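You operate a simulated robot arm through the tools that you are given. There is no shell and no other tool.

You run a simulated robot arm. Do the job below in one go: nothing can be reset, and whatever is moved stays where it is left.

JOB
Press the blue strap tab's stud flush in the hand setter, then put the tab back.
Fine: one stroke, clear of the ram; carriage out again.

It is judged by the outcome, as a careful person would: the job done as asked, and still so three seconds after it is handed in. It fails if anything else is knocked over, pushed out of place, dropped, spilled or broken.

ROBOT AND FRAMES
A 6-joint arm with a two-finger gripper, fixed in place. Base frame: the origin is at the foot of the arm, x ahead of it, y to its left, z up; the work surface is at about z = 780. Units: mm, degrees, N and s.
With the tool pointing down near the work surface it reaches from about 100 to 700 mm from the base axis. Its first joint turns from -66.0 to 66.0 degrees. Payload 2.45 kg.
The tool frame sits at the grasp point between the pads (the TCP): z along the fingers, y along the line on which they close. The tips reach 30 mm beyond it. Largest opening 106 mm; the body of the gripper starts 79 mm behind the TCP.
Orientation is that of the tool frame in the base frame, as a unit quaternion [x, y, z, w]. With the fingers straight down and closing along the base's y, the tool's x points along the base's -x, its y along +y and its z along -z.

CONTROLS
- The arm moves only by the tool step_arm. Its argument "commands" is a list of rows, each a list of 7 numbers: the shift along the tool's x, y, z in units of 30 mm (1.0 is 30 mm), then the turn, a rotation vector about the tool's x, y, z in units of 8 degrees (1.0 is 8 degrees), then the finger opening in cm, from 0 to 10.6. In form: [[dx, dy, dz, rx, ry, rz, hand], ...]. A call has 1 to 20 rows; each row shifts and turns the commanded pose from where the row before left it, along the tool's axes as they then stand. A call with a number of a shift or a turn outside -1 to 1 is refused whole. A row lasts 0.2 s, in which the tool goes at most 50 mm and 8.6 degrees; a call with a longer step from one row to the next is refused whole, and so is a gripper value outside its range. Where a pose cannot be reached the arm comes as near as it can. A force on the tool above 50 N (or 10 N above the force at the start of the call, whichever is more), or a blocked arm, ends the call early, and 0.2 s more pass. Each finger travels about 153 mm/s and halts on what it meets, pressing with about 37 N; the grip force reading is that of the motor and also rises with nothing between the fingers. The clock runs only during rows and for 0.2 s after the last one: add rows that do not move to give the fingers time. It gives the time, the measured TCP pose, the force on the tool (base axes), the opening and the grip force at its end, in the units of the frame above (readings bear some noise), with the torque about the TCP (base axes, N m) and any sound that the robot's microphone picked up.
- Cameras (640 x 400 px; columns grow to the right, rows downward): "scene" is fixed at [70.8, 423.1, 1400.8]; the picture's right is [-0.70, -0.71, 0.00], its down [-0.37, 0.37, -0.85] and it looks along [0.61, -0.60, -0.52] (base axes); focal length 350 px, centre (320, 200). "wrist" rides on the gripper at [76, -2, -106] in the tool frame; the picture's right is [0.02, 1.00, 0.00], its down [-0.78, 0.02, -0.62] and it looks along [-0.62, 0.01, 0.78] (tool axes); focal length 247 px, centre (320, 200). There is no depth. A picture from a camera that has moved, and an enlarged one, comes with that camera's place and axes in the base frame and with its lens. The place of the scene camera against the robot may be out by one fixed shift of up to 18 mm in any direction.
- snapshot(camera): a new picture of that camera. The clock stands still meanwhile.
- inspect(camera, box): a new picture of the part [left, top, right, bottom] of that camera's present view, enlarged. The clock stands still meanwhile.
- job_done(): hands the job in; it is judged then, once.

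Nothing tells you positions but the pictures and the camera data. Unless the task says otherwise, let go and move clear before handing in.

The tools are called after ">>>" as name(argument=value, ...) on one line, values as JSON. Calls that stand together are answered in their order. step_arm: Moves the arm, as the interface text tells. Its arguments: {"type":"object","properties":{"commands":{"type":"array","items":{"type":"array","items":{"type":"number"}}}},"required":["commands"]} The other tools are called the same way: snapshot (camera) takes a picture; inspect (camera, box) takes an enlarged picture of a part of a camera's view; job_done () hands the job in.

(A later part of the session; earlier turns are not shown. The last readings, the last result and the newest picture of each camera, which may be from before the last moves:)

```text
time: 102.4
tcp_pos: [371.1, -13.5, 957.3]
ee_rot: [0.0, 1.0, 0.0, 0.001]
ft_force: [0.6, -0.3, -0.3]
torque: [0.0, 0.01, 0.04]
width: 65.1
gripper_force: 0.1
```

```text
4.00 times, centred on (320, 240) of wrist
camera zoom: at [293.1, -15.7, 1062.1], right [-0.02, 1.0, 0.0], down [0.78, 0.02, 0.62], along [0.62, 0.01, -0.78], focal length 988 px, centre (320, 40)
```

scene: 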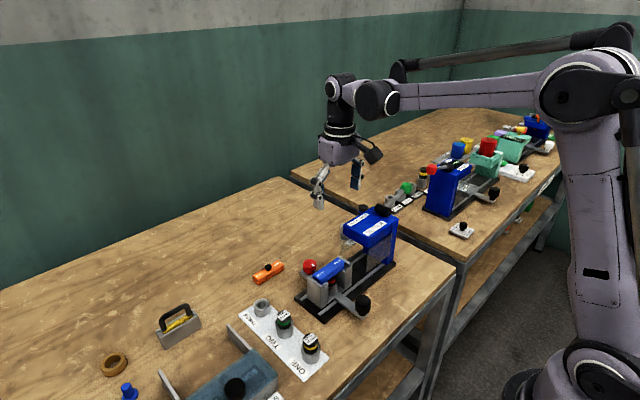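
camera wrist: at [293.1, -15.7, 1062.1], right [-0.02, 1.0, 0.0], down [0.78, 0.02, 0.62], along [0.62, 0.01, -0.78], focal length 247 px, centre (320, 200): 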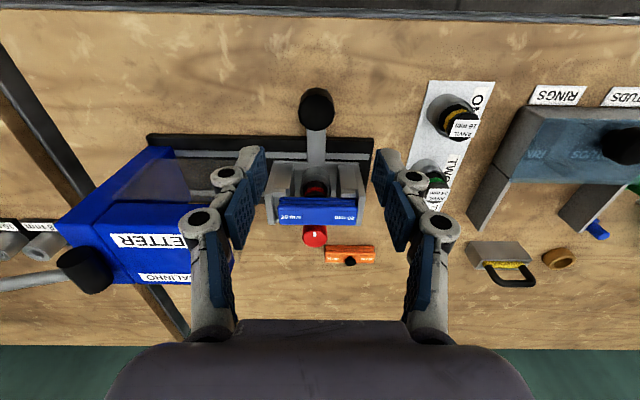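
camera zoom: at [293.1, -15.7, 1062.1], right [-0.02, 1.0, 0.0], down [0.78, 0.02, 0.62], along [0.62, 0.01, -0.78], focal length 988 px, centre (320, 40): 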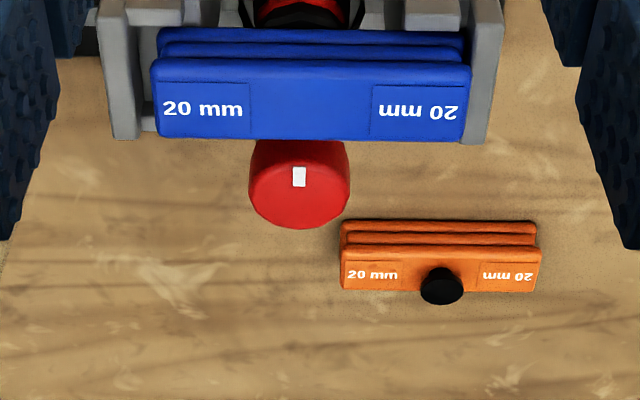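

Ready at the handle. I'll lower onto the knob and slide the carriage in again, watching the stud area and the force near the end.

>>> step_arm(commands=[[0.05, 0, 0.8, 0, 0, 0, 6.5], [0, 0, 0.8, 0, 0, 0, 6.5], [0, 0, 0.8, 0, 0, 0, 6.5], [0, 0, 0.8, 0, 0, 0, 6.5], [0, 0, 0.22, 0, 0, 0, 6.5], [0, 0, 0, 0, 0, 0, 5.0], [0, 0, 0, 0, 0, 0, 3.8], [0, 0, 0, 0, 0, 0, 3.8]])

>>> step_arm(commands=[[0, -0.1, 0, 0, 0, 0, 3.8], [0, -0.2, 0, 0, 0, 0, 3.8], [0, -0.3, 0, 0, 0, 0, 3.8], [0, -0.3, 0, 0, 0, 0, 3.8], [0, -0.3, 0, 0, 0, 0, 3.8], [0, -0.3, 0, 0, 0, 0, 3.8], [0, -0.3, 0, 0, 0, 0, 3.8], [0, -0.3, 0, 0, 0, 0, 3.8], [0, -0.3, 0, 0, 0, 0, 3.8], [0, -0.2, 0, 0, 0, 0, 3.8], [0, -0.2, 0, 0, 0, 0, 3.8], [0, -0.2, 0, 0, 0, 0, 3.8], [0, -0.1, 0, 0, 0, 0, 3.8], [0, 0, 0, 0, 0, 0, 3.8]])

>>> snapshot(camera="wrist")

>>> inspect(camera="scene", box=[290, 200, 410, 330])

```text
time: 104.2
tcp_pos: [367.8, -16.7, 853.5]
ee_rot: [0.0, 1.0, 0.0, 0.0]
ft_force: [0.6, 0.2, 0.2]
torque: [0.0, -0.02, -0.02]
width: 38.0
gripper_force: 0.1
```

```text
time: 107.2
tcp_pos: [367.7, -110.0, 854.1]
ee_rot: [0.001, 1.0, 0.0, 0.001]
ft_force: [0.5, 0.4, -0.5]
torque: [0.02, 0.01, 0.02]
width: 38.7
gripper_force: 0.2
```

```text
taken
camera wrist: at [289.7, -111.2, 960.3], right [-0.02, 1.0, 0.0], down [0.78, 0.02, 0.62], along [0.62, 0.01, -0.78], focal length 247 px, centre (320, 200)
```

wrist: 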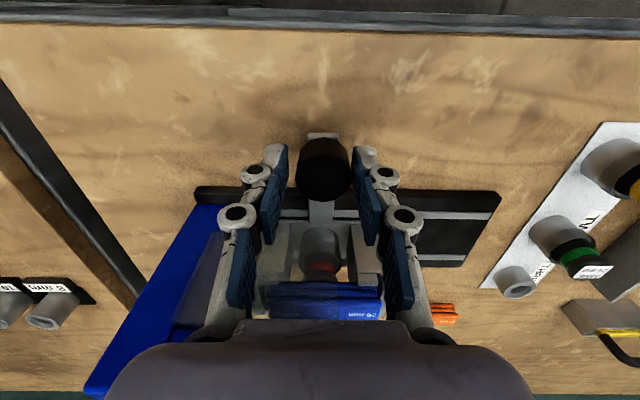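

```text
3.08 times, centred on (350, 265) of scene
camera zoom: at [70.8, 423.1, 1400.8], right [-0.7, -0.71, 0.0], down [-0.37, 0.37, -0.85], along [0.61, -0.6, -0.52], focal length 1076 px, centre (228, 0)
```

zoom: 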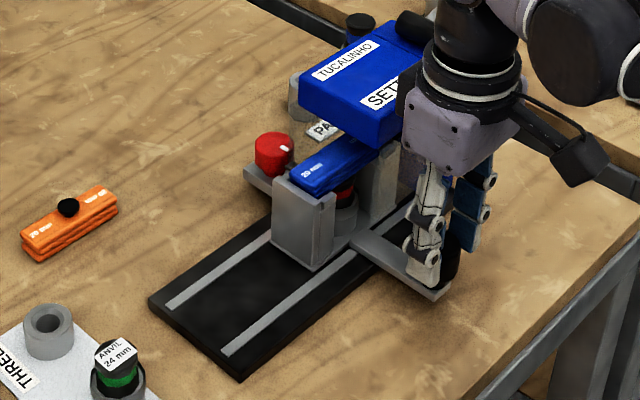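

Continuing to the inner stop in fine steps.

>>> step_arm(commands=[[0, -0.15, 0, 0, 0, 0, 3.4], [0, -0.15, 0, 0, 0, 0, 3.4], [0, -0.15, 0, 0, 0, 0, 3.4], [0, -0.1, 0, 0, 0, 0, 3.4], [0, -0.1, 0, 0, 0, 0, 3.4], [0, -0.1, 0, 0, 0, 0, 3.4], [0, 0, 0, 0, 0, 0, 3.4]])

>>> step_arm(commands=[[0, -0.1, 0, 0, 0, 0, 3.4], [0, -0.1, 0, 0, 0, 0, 3.4], [0, 0, 0, 0, 0, 0, 3.4]])

>>> snapshot(camera="wrist")

>>> inspect(camera="scene", box=[300, 200, 400, 300])

```text
time: 108.8
tcp_pos: [366.6, -130.9, 854.4]
ee_rot: [0.0, 1.0, 0.0, 0.001]
ft_force: [0.2, 2.1, -0.1]
torque: [0.01, -0.03, 0.01]
width: 35.6
gripper_force: 1.3
```

```text
time: 109.6
tcp_pos: [367.2, -135.8, 854.8]
ee_rot: [-0.001, 1.0, 0.002, 0.001]
ft_force: [0.1, 16.4, -5.8]
torque: [0.32, 0.1, 0.11]
width: 44.4
gripper_force: 7.7
```

```text
taken
camera wrist: at [289.1, -137.7, 960.1], right [-0.02, 1.0, 0.0], down [0.78, 0.02, 0.62], along [0.62, 0.02, -0.78], focal length 247 px, centre (320, 200)
```

wrist: 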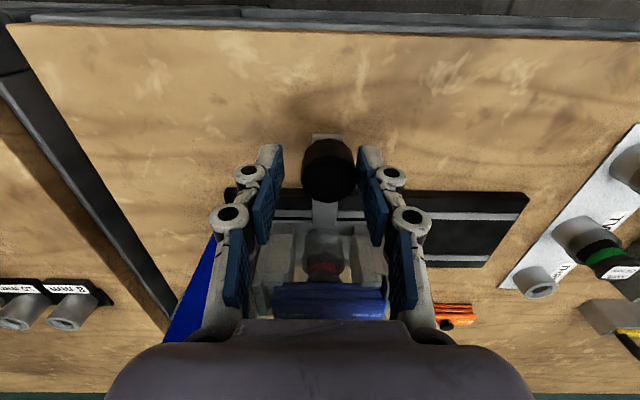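

```text
4.00 times, centred on (350, 250) of scene
camera zoom: at [70.9, 423.5, 1400.7], right [-0.7, -0.71, 0.0], down [-0.37, 0.37, -0.85], along [0.61, -0.6, -0.52], focal length 1400 px, centre (200, 0)
```

zoom: 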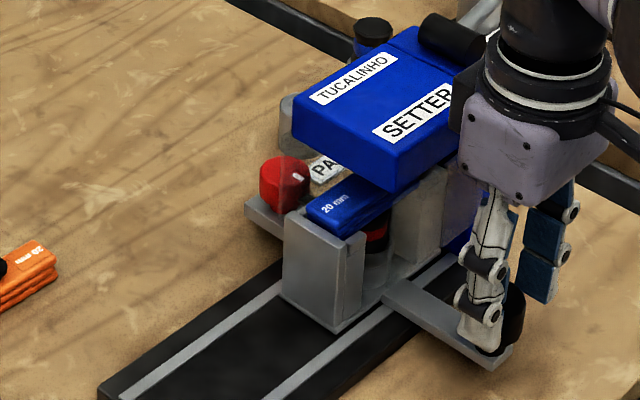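

Same stop position as before, so it is the true inner stop. I'll release without dragging the knob and rise, then go to the lever.

>>> step_arm(commands=[[0, 0.1, 0, 0, 0, 0, 4.5], [0, 0.1, 0, 0, 0, 0, 6.0], [0, 0, 0, 0, 0, 0, 6.5], [0, 0, -0.8, 0, 0, 0, 6.5], [0, 0, -1, 0, 0, 0, 6.5], [0, 0, -1, 0, 0, 0, 6.5], [0, 0, -1, 0, 0, 0, 6.5], [0, 0, -1, 0, 0, 0, 6.5], [0, 0, -1, 0, 0, 0, 6.5], [0, 0, -0.5, 0, 0, 0, 6.5], [0, 0, 0, 0, 0, 0, 6.5]])

>>> snapshot(camera="wrist")

>>> snapshot(camera="scene")

```text
time: 112.0
tcp_pos: [365.8, -129.5, 1042.2]
ee_rot: [0.001, 1.0, 0.0, 0.001]
ft_force: [0.8, -0.1, -0.2]
torque: [0.01, 0.01, 0.0]
width: 64.9
gripper_force: 0.1
```

```text
taken
camera wrist: at [288.6, -131.9, 1147.8], right [-0.02, 1.0, 0.0], down [0.78, 0.02, 0.62], along [0.62, 0.01, -0.78], focal length 247 px, centre (320, 200)
```

wrist: 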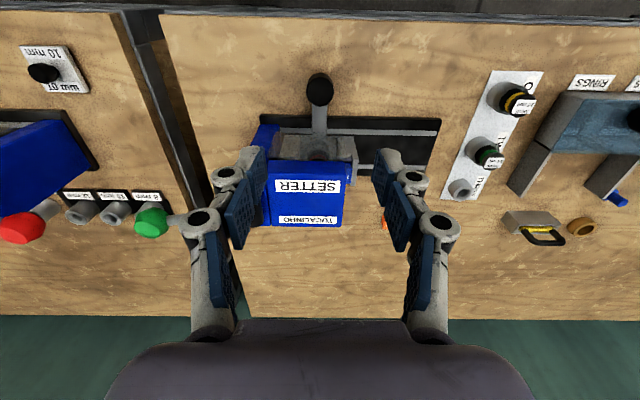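

```text
taken
```

scene: 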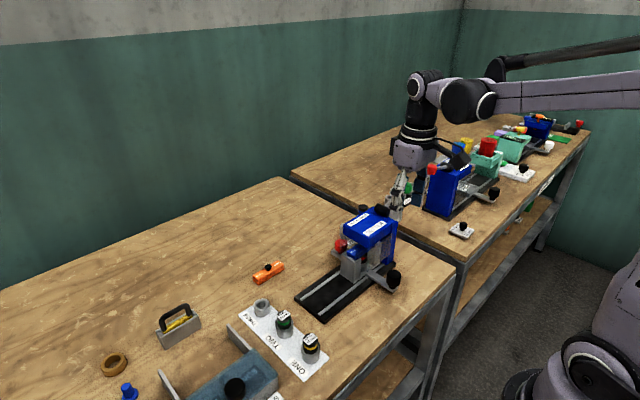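

Moving over toward the lever ball for a close look.

>>> step_arm(commands=[[-0.19, -0.945, -0.1, 0, 0, 0, 8.0], [-0.19, -0.945, -0.1, 0, 0, 0, 8.0], [-0.19, -0.945, -0.1, 0, 0, 0, 8.0], [-0.19, -0.945, -0.1, 0, 0, 0, 8.0], [-0.19, -0.945, -0.1, 0, 0, 0, 8.0], [-0.19, -0.945, -0.1, 0, 0, 0, 8.0], [0, 0, 0, 0, 0, 0, 8.0]])

>>> snapshot(camera="wrist")

>>> inspect(camera="wrist", box=[240, 120, 440, 245])

>>> snapshot(camera="scene")

```text
time: 113.6
tcp_pos: [401.6, -302.3, 1060.8]
ee_rot: [0.0, 1.0, 0.0, 0.0]
ft_force: [-0.4, 0.2, -0.3]
torque: [0.0, -0.01, -0.01]
width: 79.9
gripper_force: 0.0
```

```text
taken
camera wrist: at [324.3, -303.0, 1166.1], right [-0.02, 1.0, 0.0], down [0.78, 0.02, 0.62], along [0.62, 0.01, -0.78], focal length 247 px, centre (320, 200)
```

wrist: 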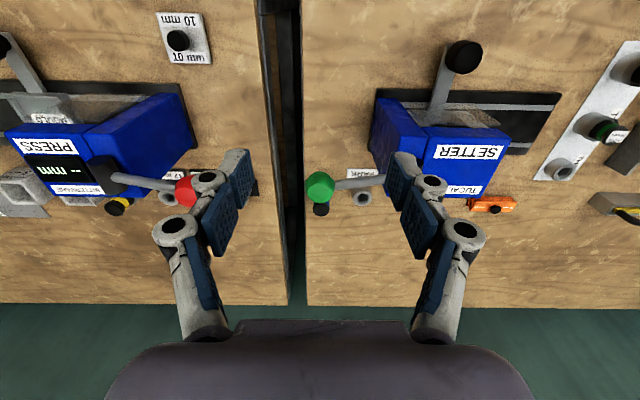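

```text
3.20 times, centred on (340, 182) of wrist
camera zoom: at [324.3, -303.0, 1166.1], right [-0.02, 1.0, 0.0], down [0.78, 0.02, 0.62], along [0.62, 0.01, -0.78], focal length 790 px, centre (256, 256)
```

zoom: 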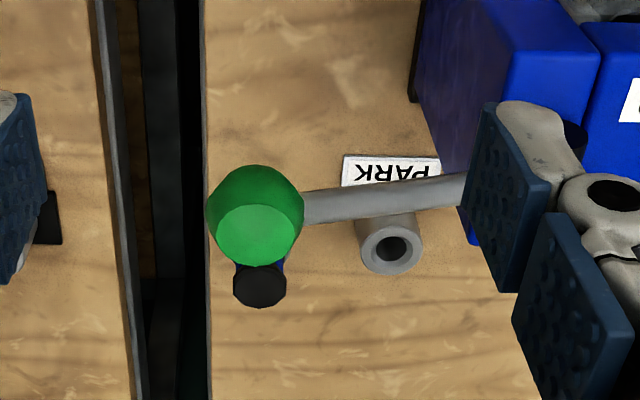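

```text
taken
```

scene: 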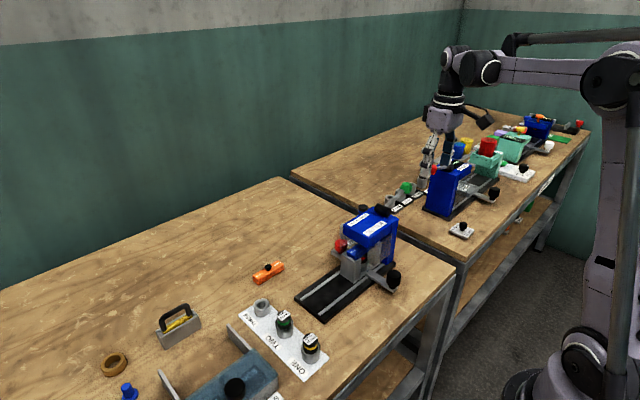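

The green ball is at about (467, −301, 966), roughly 30 mm across, with clear space beneath the lever. I'll close the fingers, move above the ball and test pressing down gently.

>>> step_arm(commands=[[-0.73, 0, 0, 0, 0, 0, 4.0], [-0.73, -0.05, 0, 0, 0, 0, 0.5], [-0.73, -0.05, 0, 0, 0, 0, 0.0], [0, 0, 0.6, 0, 0, 0, 0.0], [0, 0, 0.5, 0, 0, 0, 0.0], [0, 0, 0, 0, 0, 0, 0.0]])

>>> snapshot(camera="wrist")

>>> inspect(camera="scene", box=[350, 130, 470, 240])

```text
time: 115.0
tcp_pos: [466.0, -304.8, 1027.2]
ee_rot: [0.0, 1.0, 0.0, 0.001]
ft_force: [0.3, -0.5, 0.4]
torque: [0.0, -0.01, 0.02]
width: 0.0
gripper_force: 28.4
```

```text
taken
camera wrist: at [388.9, -306.5, 1133.3], right [-0.02, 1.0, 0.0], down [0.78, 0.02, 0.62], along [0.62, 0.01, -0.78], focal length 247 px, centre (320, 200)
```

wrist: 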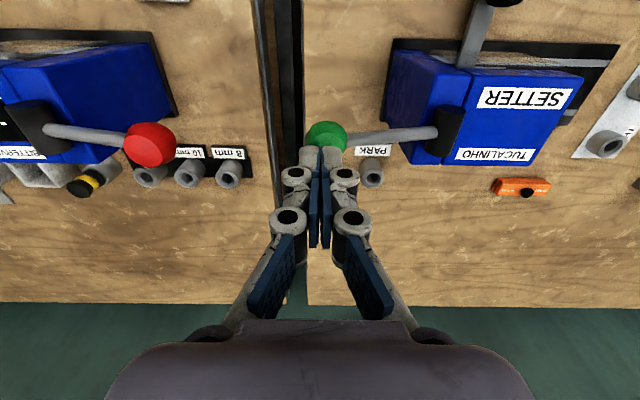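

```text
3.64 times, centred on (410, 185) of scene
camera zoom: at [70.8, 423.1, 1400.8], right [-0.7, -0.71, 0.0], down [-0.37, 0.37, -0.85], along [0.61, -0.6, -0.52], focal length 1272 px, centre (-7, 254)
```

zoom: 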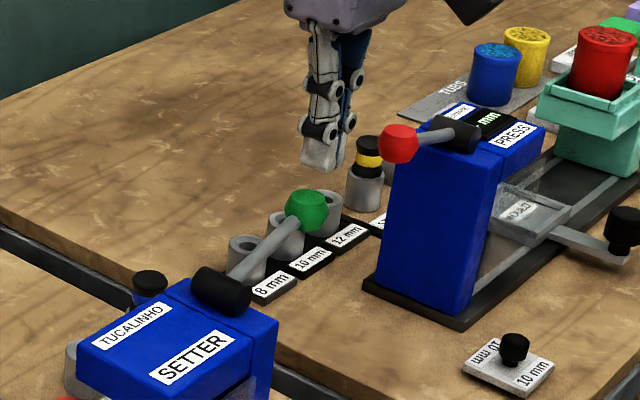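

Fingers are above the ball, slightly to its outer side. Lowering to contact and pressing a little to see which way the lever yields.

>>> step_arm(commands=[[0, 0, 0.2, 0, 0, 0, 0.0], [0, 0, 0.2, 0, 0, 0, 0.0], [0, 0, 0.1, 0, 0, 0, 0.0], [0, 0, 0.1, 0, 0, 0, 0.0], [0, 0, 0, 0, 0, 0, 0.0]])

>>> snapshot(camera="wrist")

>>> inspect(camera="scene", box=[350, 130, 470, 240])

```text
time: 116.2
tcp_pos: [466.5, -304.0, 1010.1]
ee_rot: [0.001, 1.0, 0.0, 0.001]
ft_force: [0.4, -0.3, 0.2]
torque: [0.0, 0.01, -0.02]
width: 0.0
gripper_force: 28.9
```

```text
taken
camera wrist: at [388.4, -305.1, 1115.6], right [-0.02, 1.0, 0.0], down [0.78, 0.02, 0.62], along [0.62, 0.01, -0.78], focal length 247 px, centre (320, 200)
```

wrist: 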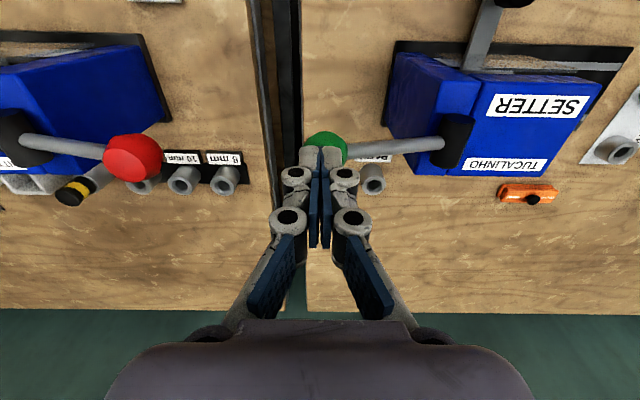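

```text
3.64 times, centred on (410, 185) of scene
camera zoom: at [70.8, 423.1, 1400.8], right [-0.7, -0.71, 0.0], down [-0.37, 0.37, -0.85], along [0.61, -0.6, -0.52], focal length 1272 px, centre (-7, 254)
```

zoom: 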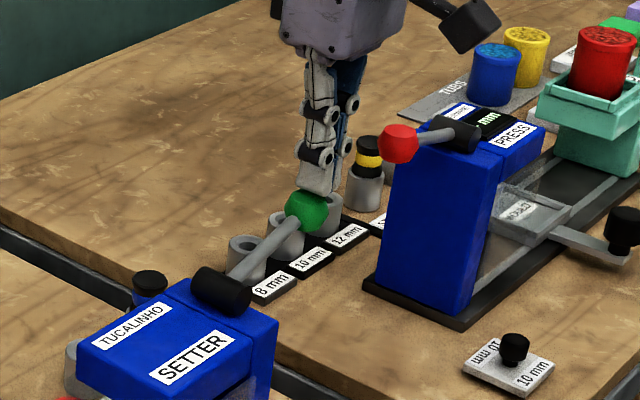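

Just about to touch. Continuing down a few millimetres.

>>> step_arm(commands=[[0, 0, 0.12, 0, 0, 0, 0.0], [0, 0, 0.12, 0, 0, 0, 0.0], [0, 0, 0, 0, 0, 0, 0.0]])

>>> inspect(camera="scene", box=[350, 130, 470, 240])

```text
time: 117.0
tcp_pos: [465.6, -303.9, 1003.4]
ee_rot: [0.001, 1.0, 0.0, 0.0]
ft_force: [-0.6, -0.7, 0.7]
torque: [0.01, 0.01, 0.01]
width: 0.1
gripper_force: 28.6
```

```text
3.64 times, centred on (410, 185) of scene
camera zoom: at [70.8, 423.1, 1400.8], right [-0.7, -0.71, 0.0], down [-0.37, 0.37, -0.85], along [0.61, -0.6, -0.52], focal length 1272 px, centre (-7, 254)
```

zoom: 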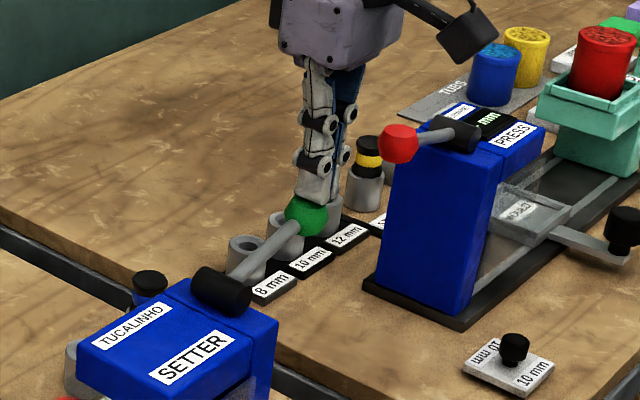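

The lever yields downward with almost no force, so down is the stroke direction. Continuing the stroke along the ball's arc, watching the force.

>>> step_arm(commands=[[0, -0.03, 0.2, 0, 0, 0, 0.0], [0, -0.03, 0.2, 0, 0, 0, 0.0], [0, -0.02, 0.2, 0, 0, 0, 0.0], [0, 0, 0.2, 0, 0, 0, 0.0], [0, 0, 0, 0, 0, 0, 0.0]])

>>> snapshot(camera="wrist")

>>> inspect(camera="scene", box=[350, 130, 470, 240])

```text
time: 118.2
tcp_pos: [466.0, -306.2, 980.6]
ee_rot: [0.0, 1.0, 0.0, 0.001]
ft_force: [-0.4, -0.3, 0.9]
torque: [0.02, -0.02, -0.01]
width: 0.0
gripper_force: 28.9
```

```text
taken
camera wrist: at [388.4, -307.3, 1085.0], right [-0.02, 1.0, 0.0], down [0.78, 0.02, 0.62], along [0.62, 0.01, -0.78], focal length 247 px, centre (320, 200)
```

wrist: 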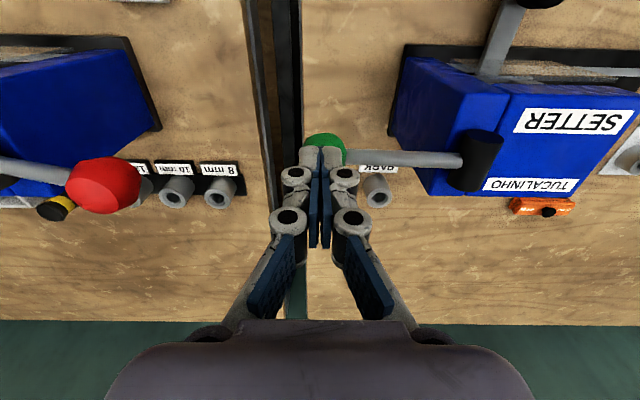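

```text
3.64 times, centred on (410, 185) of scene
camera zoom: at [70.8, 423.1, 1400.8], right [-0.7, -0.71, 0.0], down [-0.37, 0.37, -0.85], along [0.61, -0.6, -0.52], focal length 1272 px, centre (-7, 254)
```

zoom: 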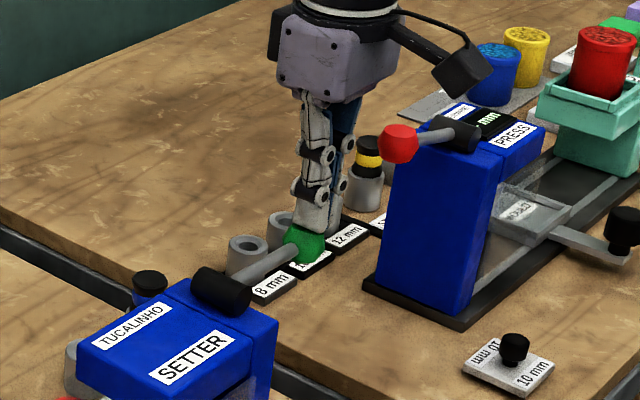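

Lever is about horizontal with negligible resistance. Continuing down along the arc.

>>> step_arm(commands=[[0, 0, 0.2, 0, 0, 0, 0.0], [0, 0.02, 0.2, 0, 0, 0, 0.0], [0, 0.05, 0.2, 0, 0, 0, 0.0], [0, 0.05, 0.2, 0, 0, 0, 0.0], [0, 0, 0, 0, 0, 0, 0.0]])

>>> inspect(camera="scene", box=[340, 150, 460, 260])

>>> snapshot(camera="wrist")

```text
time: 119.4
tcp_pos: [466.6, -304.0, 955.3]
ee_rot: [0.001, 1.0, 0.001, 0.002]
ft_force: [-2.2, -0.2, 3.1]
torque: [0.01, 0.01, -0.01]
width: 0.0
gripper_force: 28.5
```

```text
3.64 times, centred on (400, 205) of scene
camera zoom: at [70.7, 423.1, 1400.8], right [-0.7, -0.71, 0.0], down [-0.37, 0.37, -0.85], along [0.61, -0.6, -0.52], focal length 1272 px, centre (29, 182)
```

zoom: 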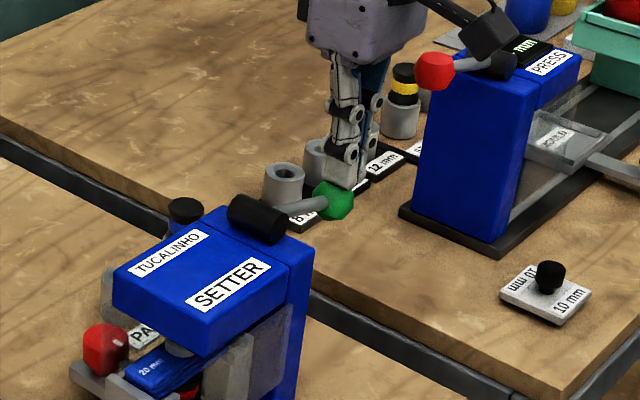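

```text
taken
camera wrist: at [389.2, -305.3, 1061.1], right [-0.02, 1.0, 0.0], down [0.78, 0.02, 0.62], along [0.62, 0.01, -0.78], focal length 247 px, centre (320, 200)
```

wrist: 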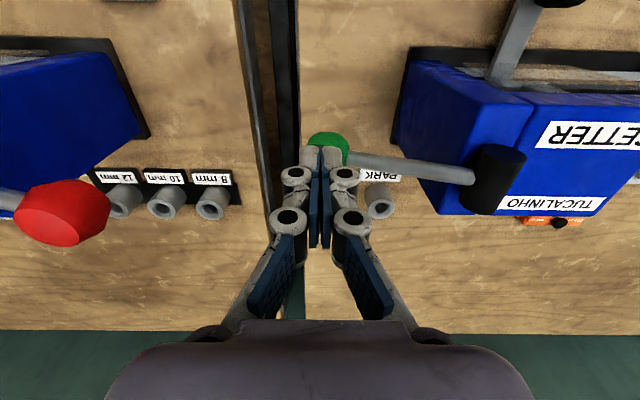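

Force is now 3 N and the ram's disc has come down into view near the tab. Zooming there.

>>> inspect(camera="scene", box=[345, 230, 400, 275])

```text
8.89 times, centred on (372, 252) of scene
camera zoom: at [70.7, 423.1, 1400.8], right [-0.7, -0.71, 0.0], down [-0.37, 0.37, -0.85], along [0.61, -0.6, -0.52], focal length 3110 px, centre (-147, -267)
```

zoom: 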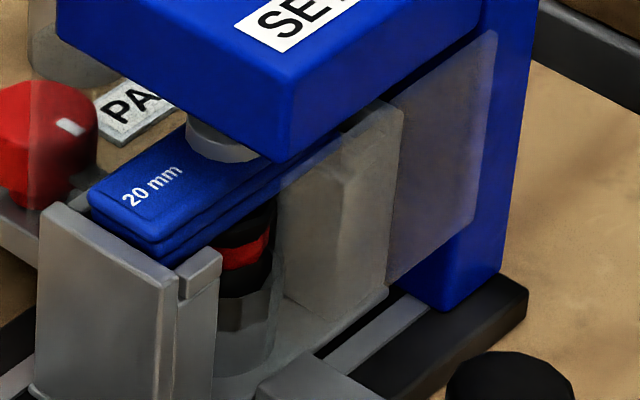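

The ram's disc is right at the tab's top face. I'll finish the stroke to a firm stop with small increments.

>>> step_arm(commands=[[0, 0.02, 0.1, 0, 0, 0, 0.0], [0, 0.02, 0.1, 0, 0, 0, 0.0], [0, 0, 0, 0, 0, 0, 0.0]])

>>> inspect(camera="scene", box=[345, 230, 400, 275])

>>> inspect(camera="scene", box=[340, 150, 460, 260])

```text
time: 120.3
tcp_pos: [465.6, -303.4, 953.5]
ee_rot: [0.0, 1.0, -0.001, 0.001]
ft_force: [-1.4, 0.7, 20.8]
torque: [0.16, 0.0, -0.01]
width: 0.3
gripper_force: 28.7
stopped in row 3: the force on the tool passed its limit at 51 N (the readings are from after the stop); the commanded pose is now the measured one
```

```text
8.89 times, centred on (372, 252) of scene
camera zoom: at [70.4, 423.3, 1400.7], right [-0.7, -0.71, 0.0], down [-0.37, 0.37, -0.85], along [0.61, -0.6, -0.52], focal length 3110 px, centre (-147, -267)
```

zoom: 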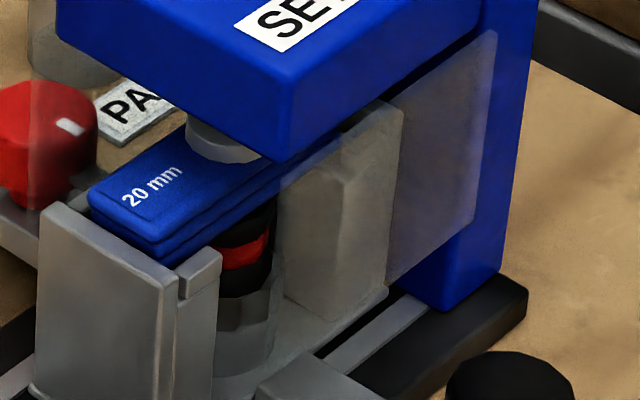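

```text
3.64 times, centred on (400, 205) of scene
camera zoom: at [70.4, 423.3, 1400.7], right [-0.7, -0.71, 0.0], down [-0.37, 0.37, -0.85], along [0.61, -0.6, -0.52], focal length 1272 px, centre (29, 182)
```

zoom: 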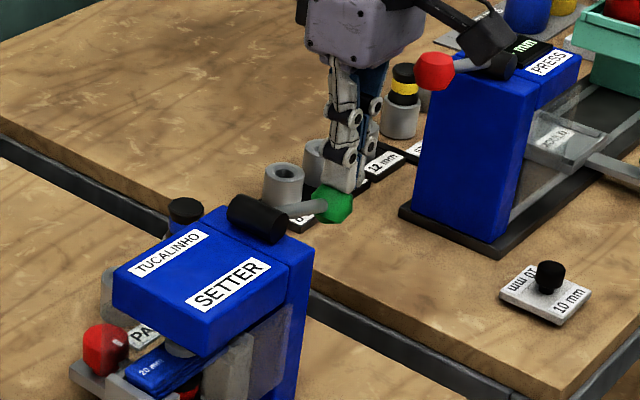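

The lever reached its firm bottom stop (over 50 N). Stroke complete; now I'll lift off slowly and see whether the lever returns.

>>> step_arm(commands=[[0, 0, -0.2, 0, 0, 0, 0.0], [0, 0, -0.4, 0, 0, 0, 0.0], [0, 0, -0.6, 0, 0, 0, 0.0], [0, 0, -0.8, 0, 0, 0, 0.0], [0, 0, -0.8, 0, 0, 0, 0.0], [0, 0, 0, 0, 0, 0, 0.0]])

>>> inspect(camera="scene", box=[340, 150, 460, 260])

>>> snapshot(camera="wrist")

>>> inspect(camera="scene", box=[345, 230, 400, 275])

```text
time: 121.7
tcp_pos: [469.0, -303.2, 1034.8]
ee_rot: [0.0, 1.0, -0.001, 0.001]
ft_force: [-0.3, 0.1, -0.2]
torque: [-0.04, -0.01, 0.0]
width: 0.1
gripper_force: 28.4
```

```text
3.64 times, centred on (400, 205) of scene
camera zoom: at [70.8, 423.1, 1400.8], right [-0.7, -0.71, 0.0], down [-0.37, 0.37, -0.85], along [0.61, -0.6, -0.52], focal length 1272 px, centre (29, 182)
```

zoom: 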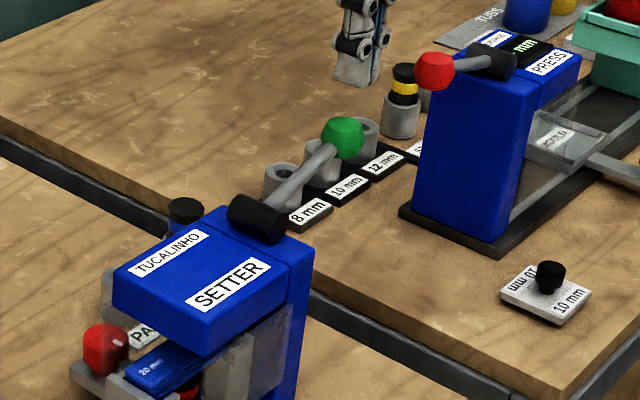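

```text
taken
camera wrist: at [391.4, -305.3, 1141.5], right [-0.02, 1.0, 0.0], down [0.78, 0.02, 0.62], along [0.62, 0.01, -0.78], focal length 247 px, centre (320, 200)
```

wrist: 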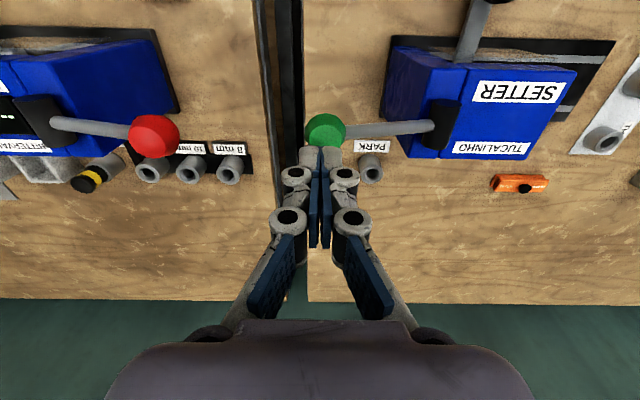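

```text
8.89 times, centred on (372, 252) of scene
camera zoom: at [70.8, 423.1, 1400.8], right [-0.7, -0.71, 0.0], down [-0.37, 0.37, -0.85], along [0.61, -0.6, -0.52], focal length 3110 px, centre (-147, -267)
```

zoom: 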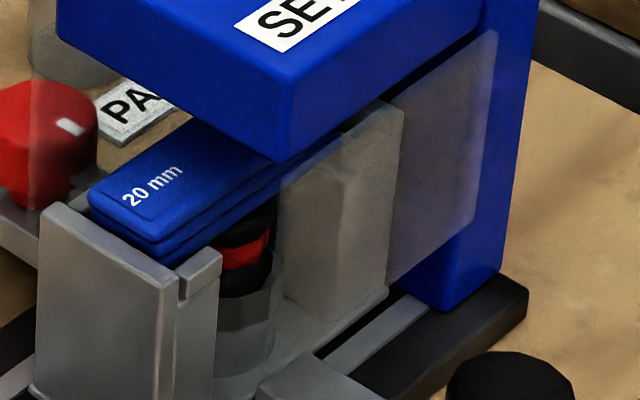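

The lever sprang back up and the ram has risen clear. Now back to the handle to draw the carriage out.

>>> step_arm(commands=[[0.83, 0, 0, 0, 0, 0, 0.0], [0.83, 0, 0, 0, 0, 0, 2.0], [0.83, 0, 0, 0, 0, 0, 4.0], [0.83, 0, 0, 0, 0, 0, 6.5], [0, 0.967, 0, 0, 0, 0, 6.5], [0, 0.967, 0, 0, 0, 0, 6.5], [0, 0.967, 0, 0, 0, 0, 6.5], [0, 0.967, 0, 0, 0, 0, 6.5], [0, 0.967, 0, 0, 0, 0, 6.5], [0, 0.967, 0, 0, 0, 0, 6.5], [0, 0, 0, 0, 0, 0, 6.5]])

>>> snapshot(camera="wrist")

>>> inspect(camera="wrist", box=[240, 40, 400, 140])

```text
time: 124.1
tcp_pos: [369.0, -127.2, 1033.9]
ee_rot: [-0.001, 1.0, -0.002, 0.001]
ft_force: [1.0, 0.1, -0.1]
torque: [-0.03, -0.02, 0.02]
width: 64.9
gripper_force: 0.1
```

```text
taken
camera wrist: at [291.6, -129.1, 1140.0], right [-0.02, 1.0, 0.0], down [0.78, 0.02, 0.62], along [0.62, 0.01, -0.78], focal length 247 px, centre (320, 200)
```

wrist: 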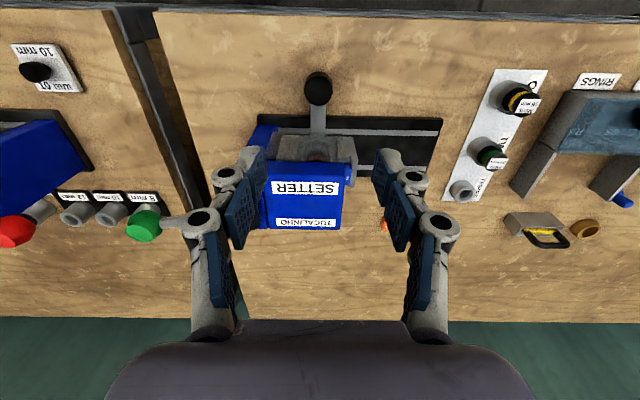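

```text
4.00 times, centred on (320, 90) of wrist
camera zoom: at [291.6, -129.1, 1140.0], right [-0.02, 1.0, 0.0], down [0.78, 0.02, 0.62], along [0.62, 0.01, -0.78], focal length 988 px, centre (320, 640)
```

zoom: 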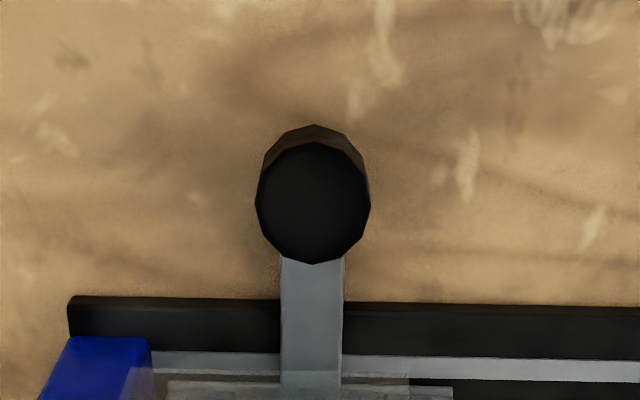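

Knob at (369, −131). Descending around it and pulling the carriage out slowly.

>>> step_arm(commands=[[-0.04, -0.12, 0.9, 0, 0, 0, 6.5], [0, 0, 0.9, 0, 0, 0, 6.5], [0, 0, 0.9, 0, 0, 0, 6.5], [0, 0, 0.9, 0, 0, 0, 6.5], [0, 0, 0.9, 0, 0, 0, 6.5], [0, 0, 0.8, 0, 0, 0, 6.5], [0, 0, 0.7, 0, 0, 0, 6.5], [0, 0, 0, 0, 0, 0, 6.5], [0, 0, 0, 0, 0, 0, 5.0], [0, 0, 0, 0, 0, 0, 3.8], [0, 0, 0, 0, 0, 0, 3.8]])

>>> step_arm(commands=[[0, 0.1, 0, 0, 0, 0, 3.8], [0, 0.15, 0, 0, 0, 0, 3.8], [0, 0.2, 0, 0, 0, 0, 3.8], [0, 0.2, 0, 0, 0, 0, 3.8], [0, 0.2, 0, 0, 0, 0, 3.8], [0, 0.2, 0, 0, 0, 0, 3.8], [0, 0.2, 0, 0, 0, 0, 3.8], [0, 0.2, 0, 0, 0, 0, 3.8], [0, 0.2, 0, 0, 0, 0, 3.8], [0, 0.2, 0, 0, 0, 0, 3.8], [0, 0.2, 0, 0, 0, 0, 3.8], [0, 0.2, 0, 0, 0, 0, 3.8], [0, 0.2, 0, 0, 0, 0, 3.8], [0, 0.2, 0, 0, 0, 0, 3.8], [0, 0.2, 0, 0, 0, 0, 3.8], [0, 0.2, 0, 0, 0, 0, 3.8], [0, 0.2, 0, 0, 0, 0, 3.8], [0, 0.2, 0, 0, 0, 0, 3.8], [0, 0, 0, 0, 0, 0, 3.8]])

>>> snapshot(camera="wrist")

>>> inspect(camera="scene", box=[290, 210, 410, 320])

```text
time: 126.5
tcp_pos: [370.3, -133.7, 852.8]
ee_rot: [0.0, 1.0, 0.0, 0.001]
ft_force: [-0.6, 2.8, -0.1]
torque: [0.1, 0.01, -0.01]
width: 40.1
gripper_force: 1.2
```

```text
time: 130.5
tcp_pos: [369.1, -30.2, 854.2]
ee_rot: [0.001, 1.0, -0.001, 0.001]
ft_force: [-0.2, -0.5, 0.3]
torque: [-0.03, 0.01, -0.03]
width: 38.2
gripper_force: 0.1
```

```text
taken
camera wrist: at [292.1, -30.9, 960.0], right [-0.02, 1.0, 0.0], down [0.78, 0.02, 0.62], along [0.62, 0.01, -0.78], focal length 247 px, centre (320, 200)
```

wrist: 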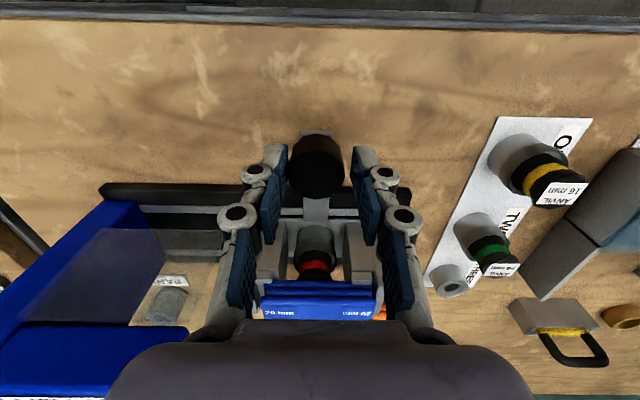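

```text
3.64 times, centred on (350, 265) of scene
camera zoom: at [70.8, 423.1, 1400.8], right [-0.7, -0.71, 0.0], down [-0.37, 0.37, -0.85], along [0.61, -0.6, -0.52], focal length 1272 px, centre (211, -36)
```

zoom: 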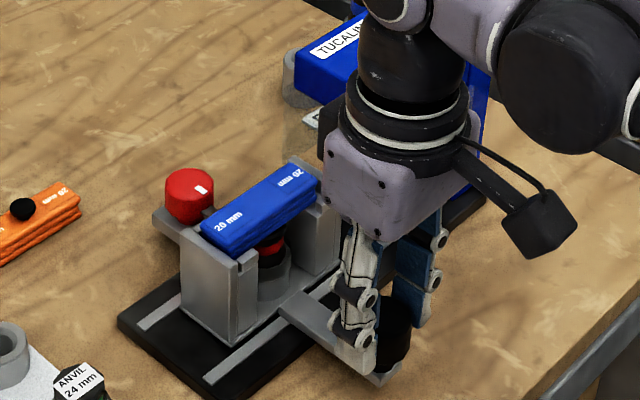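

Drawing out the last couple of centimetres to the outer stop.

>>> step_arm(commands=[[0, 0.15, 0, 0, 0, 0, 3.8], [0, 0.15, 0, 0, 0, 0, 3.8], [0, 0.15, 0, 0, 0, 0, 3.8], [0, 0.1, 0, 0, 0, 0, 3.8], [0, 0.1, 0, 0, 0, 0, 3.8], [0, 0, 0, 0, 0, 0, 3.8]])

>>> step_arm(commands=[[0, 0.1, 0, 0, 0, 0, 3.8], [0, 0.1, 0, 0, 0, 0, 3.8], [0, 0, 0, 0, 0, 0, 3.8]])

>>> snapshot(camera="wrist")

```text
time: 131.9
tcp_pos: [370.7, -9.8, 855.0]
ee_rot: [0.0, 1.0, 0.0, 0.0]
ft_force: [0.2, 0.3, -0.1]
torque: [0.02, 0.0, -0.01]
width: 38.3
gripper_force: 0.1
```

```text
time: 132.7
tcp_pos: [369.8, -4.2, 855.0]
ee_rot: [0.001, 1.0, -0.002, 0.001]
ft_force: [0.2, -9.5, -3.2]
torque: [-0.21, -0.02, 0.02]
width: 44.5
gripper_force: 4.6
```

```text
taken
camera wrist: at [292.2, -5.6, 960.0], right [-0.02, 1.0, 0.0], down [0.78, 0.02, 0.62], along [0.62, 0.01, -0.78], focal length 247 px, centre (320, 200)
```

wrist: 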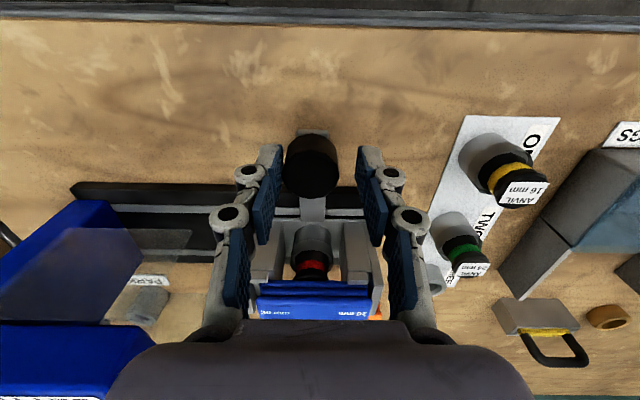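

Outer stop reached (−9.5 N). Releasing the handle and rising.

>>> step_arm(commands=[[0, -0.1, 0, 0, 0, 0, 4.5], [0, -0.1, 0, 0, 0, 0, 6.0], [0, 0, 0, 0, 0, 0, 6.5], [0, 0, -0.8, 0, 0, 0, 6.5], [0, 0, -1, 0, 0, 0, 6.5], [0, 0, -1, 0, 0, 0, 6.5], [0, 0, -1, 0, 0, 0, 6.5], [0, 0, -1, 0, 0, 0, 6.0], [0, 0, 0, 0, 0, 0, 6.0]])

>>> snapshot(camera="wrist")

>>> inspect(camera="scene", box=[290, 240, 390, 320])

```text
time: 134.7
tcp_pos: [368.2, -9.5, 999.9]
ee_rot: [-0.001, 1.0, -0.001, 0.001]
ft_force: [-0.1, -0.5, 0.6]
torque: [-0.03, -0.01, 0.0]
width: 59.9
gripper_force: 0.1
```

```text
taken
camera wrist: at [290.9, -10.4, 1105.6], right [-0.02, 1.0, 0.0], down [0.78, 0.02, 0.62], along [0.62, 0.01, -0.78], focal length 247 px, centre (320, 200)
```

wrist: 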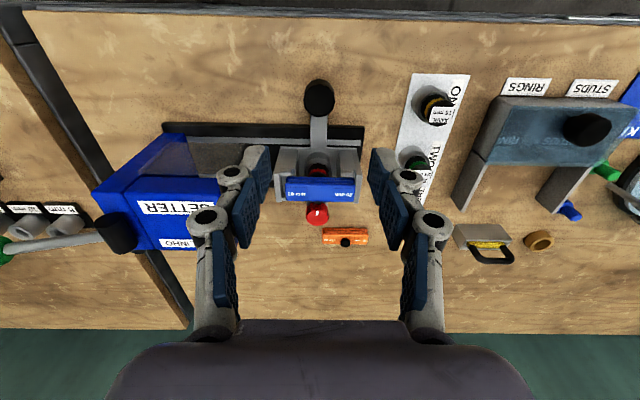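

```text
5.00 times, centred on (340, 280) of scene
camera zoom: at [70.8, 423.1, 1400.8], right [-0.7, -0.71, 0.0], down [-0.37, 0.37, -0.85], along [0.61, -0.6, -0.52], focal length 1749 px, centre (220, -200)
```

zoom: 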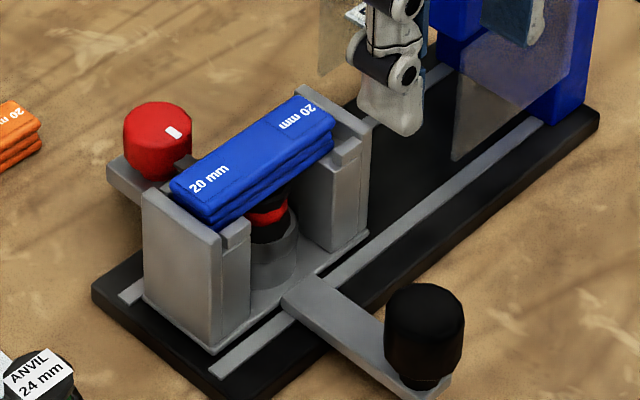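

Carriage is out and the tab is in the nest with nothing proud on top. Now turning the hand 90° and moving above the tab to pick it up.

>>> step_arm(commands=[[-0.83, 0, 0, 0, 0, 0, 6.0], [-0.83, 0, 0, 0, 0, 0, 6.0], [-0.83, 0, 0, 0, 0, 0, 6.0], [-0.83, 0, 0, 0, 0, 0, 6.0], [0, 0, 0, 0, 0, 1, 6.0], [0, 0, 0, 0, 0, 1, 6.0], [0, 0, 0, 0, 0, 1, 6.0], [0, 0, 0, 0, 0, 1, 6.0], [0, 0, 0, 0, 0, 1, 6.0], [0, 0, 0, 0, 0, 1, 6.0], [0, 0, 0, 0, 0, 1, 6.0], [0, 0, 0, 0, 0, 1, 6.0], [0, 0, 0, 0, 0, 1, 6.0], [0, 0, 0, 0, 0, 1, 6.0], [0, 0, 0, 0, 0, 1, 6.0], [0, 0, 0, 0, 0, 0.25, 6.0], [0, 0, 0, 0, 0, 0, 6.0]])

>>> snapshot(camera="wrist")

>>> inspect(camera="wrist", box=[250, 30, 390, 150])

```text
time: 138.3
tcp_pos: [468.3, -9.7, 999.3]
ee_rot: [0.708, 0.706, 0.0, 0.0]
ft_force: [-0.6, 0.0, 0.8]
torque: [0.02, 0.01, 0.01]
width: 60.1
gripper_force: 0.1
```

```text
taken
camera wrist: at [465.3, 67.2, 1103.6], right [1.0, 0.02, 0.0], down [0.01, -0.78, 0.62], along [0.01, -0.62, -0.78], focal length 247 px, centre (320, 200)
```

wrist: 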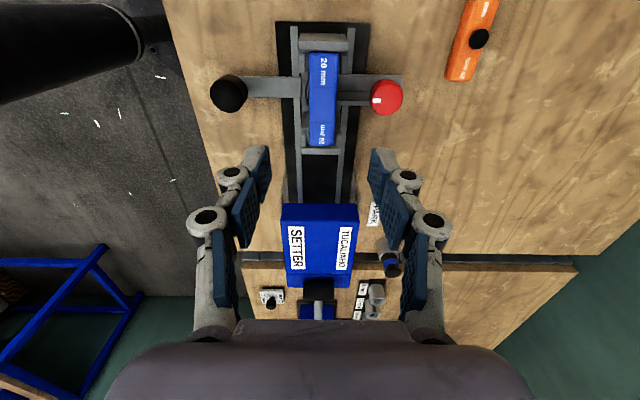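

```text
3.33 times, centred on (320, 90) of wrist
camera zoom: at [465.3, 67.2, 1103.6], right [1.0, 0.02, 0.0], down [0.01, -0.78, 0.62], along [0.01, -0.62, -0.78], focal length 823 px, centre (320, 567)
```

zoom: 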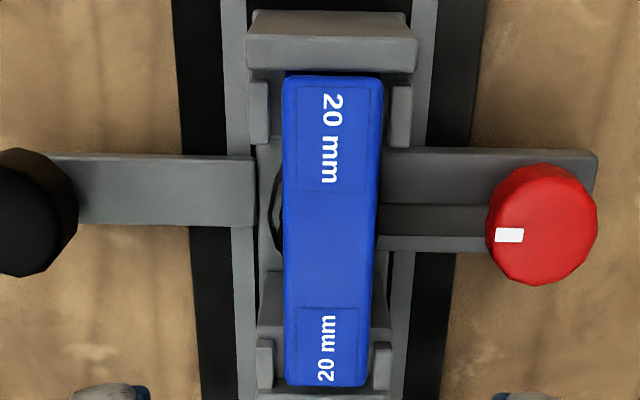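

Tab is centred at about x=469.5, y≈−6.5. Descending with open fingers either side of the tab.

>>> step_arm(commands=[[0.06, 0.06, 0.7, 0, 0, 0, 5.0], [0, 0, 0.7, 0, 0, 0, 4.6], [0, 0, 0.7, 0, 0, 0, 4.6], [0, 0, 0.6, 0, 0, 0, 4.6], [0, 0, 0.5, 0, 0, 0, 4.6], [0, 0, 0, 0, 0, 0, 4.6]])

>>> snapshot(camera="wrist")

>>> inspect(camera="scene", box=[300, 225, 370, 300])

```text
time: 139.7
tcp_pos: [469.3, -7.4, 901.6]
ee_rot: [0.708, 0.707, 0.001, 0.002]
ft_force: [0.5, 0.6, -0.3]
torque: [0.01, 0.02, -0.01]
width: 45.9
gripper_force: 0.1
```

```text
taken
camera wrist: at [467.3, 70.0, 1007.9], right [1.0, 0.02, 0.0], down [0.02, -0.78, 0.62], along [0.01, -0.62, -0.78], focal length 247 px, centre (320, 200)
```

wrist: 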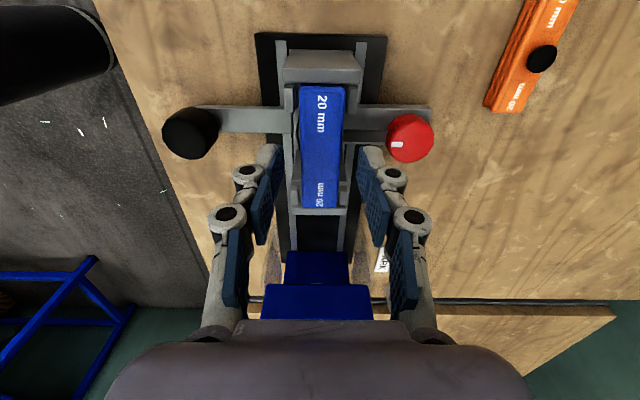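

```text
5.33 times, centred on (335, 262) of scene
camera zoom: at [70.8, 423.1, 1400.8], right [-0.7, -0.71, 0.0], down [-0.37, 0.37, -0.85], along [0.61, -0.6, -0.52], focal length 1866 px, centre (240, -133)
```

zoom: 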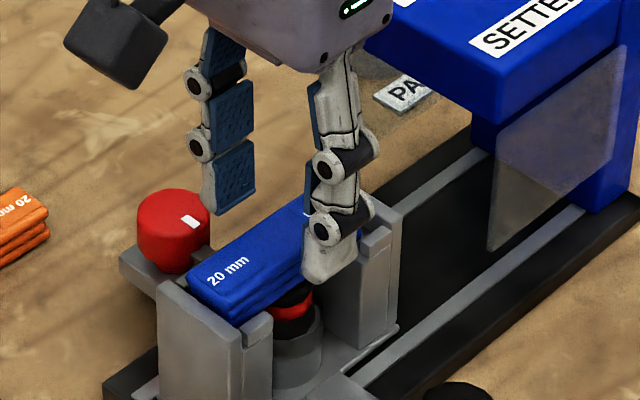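

Aligned. Lowering the last 17 mm and closing on the tab.

>>> step_arm(commands=[[-0.03, 0, 0.3, 0, 0, 0, 4.6], [0, 0, 0.28, 0, 0, 0, 4.6], [0, 0, 0, 0, 0, 0, 4.6], [0, 0, 0, 0, 0, 0, 3.2], [0, 0, 0, 0, 0, 0, 2.5], [0, 0, 0, 0, 0, 0, 1.5], [0, 0, 0, 0, 0, 0, 1.5]])

>>> snapshot(camera="wrist")

```text
time: 141.3
tcp_pos: [469.5, -8.6, 885.4]
ee_rot: [0.707, 0.707, 0.001, 0.001]
ft_force: [-0.6, 0.2, -0.2]
torque: [-0.04, -0.02, 0.0]
width: 24.8
gripper_force: 37.2
```

```text
taken
camera wrist: at [466.9, 68.8, 991.1], right [1.0, 0.02, 0.0], down [0.02, -0.78, 0.62], along [0.01, -0.62, -0.78], focal length 247 px, centre (320, 200)
```

wrist: 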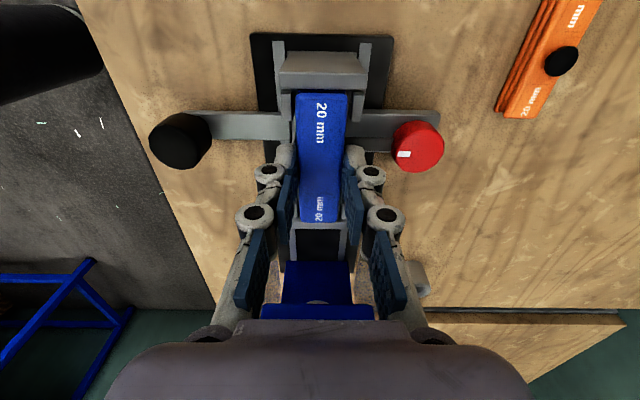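

Tab gripped (24.8 mm). Lifting straight out of the nest.

>>> step_arm(commands=[[0, 0, -0.2, 0, 0, 0, 1.5], [0, 0, -0.4, 0, 0, 0, 1.5], [0, 0, -0.6, 0, 0, 0, 1.5], [0, 0, -0.5, 0, 0, 0, 1.5], [0, 0, 0, 0, 0, 0, 1.5]])

>>> inspect(camera="scene", box=[295, 215, 375, 305])

>>> inspect(camera="scene", box=[310, 235, 350, 270])

```text
time: 142.5
tcp_pos: [471.3, -7.8, 936.8]
ee_rot: [0.707, 0.707, 0.0, 0.001]
ft_force: [0.5, 0.0, -0.5]
torque: [-0.01, 0.04, -0.01]
width: 24.8
gripper_force: 37.1
```

```text
4.44 times, centred on (335, 260) of scene
camera zoom: at [70.8, 423.1, 1400.8], right [-0.7, -0.71, 0.0], down [-0.37, 0.37, -0.85], along [0.61, -0.6, -0.52], focal length 1555 px, centre (253, -67)
```

zoom: 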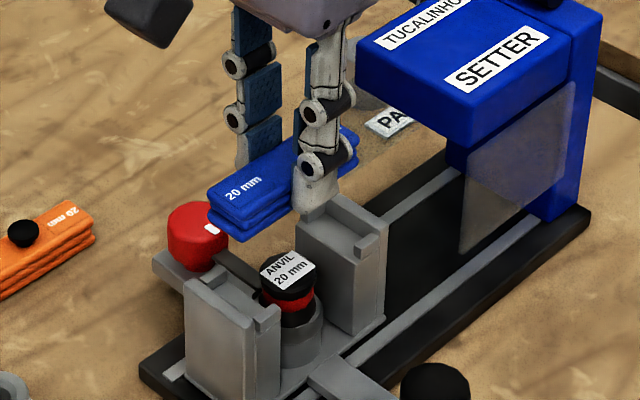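

```text
11.43 times, centred on (330, 252) of scene
camera zoom: at [70.8, 423.1, 1400.8], right [-0.7, -0.71, 0.0], down [-0.37, 0.37, -0.85], along [0.61, -0.6, -0.52], focal length 3998 px, centre (206, -400)
```

zoom: 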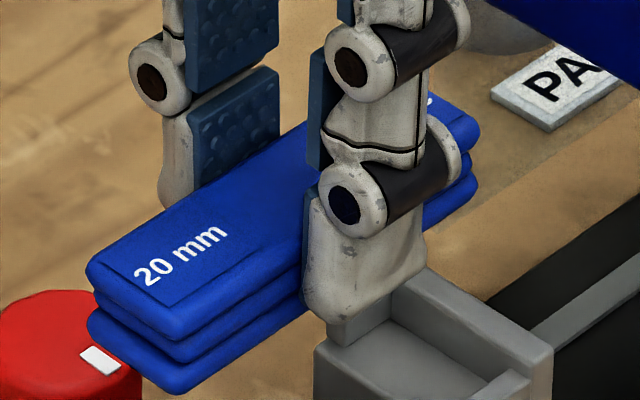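

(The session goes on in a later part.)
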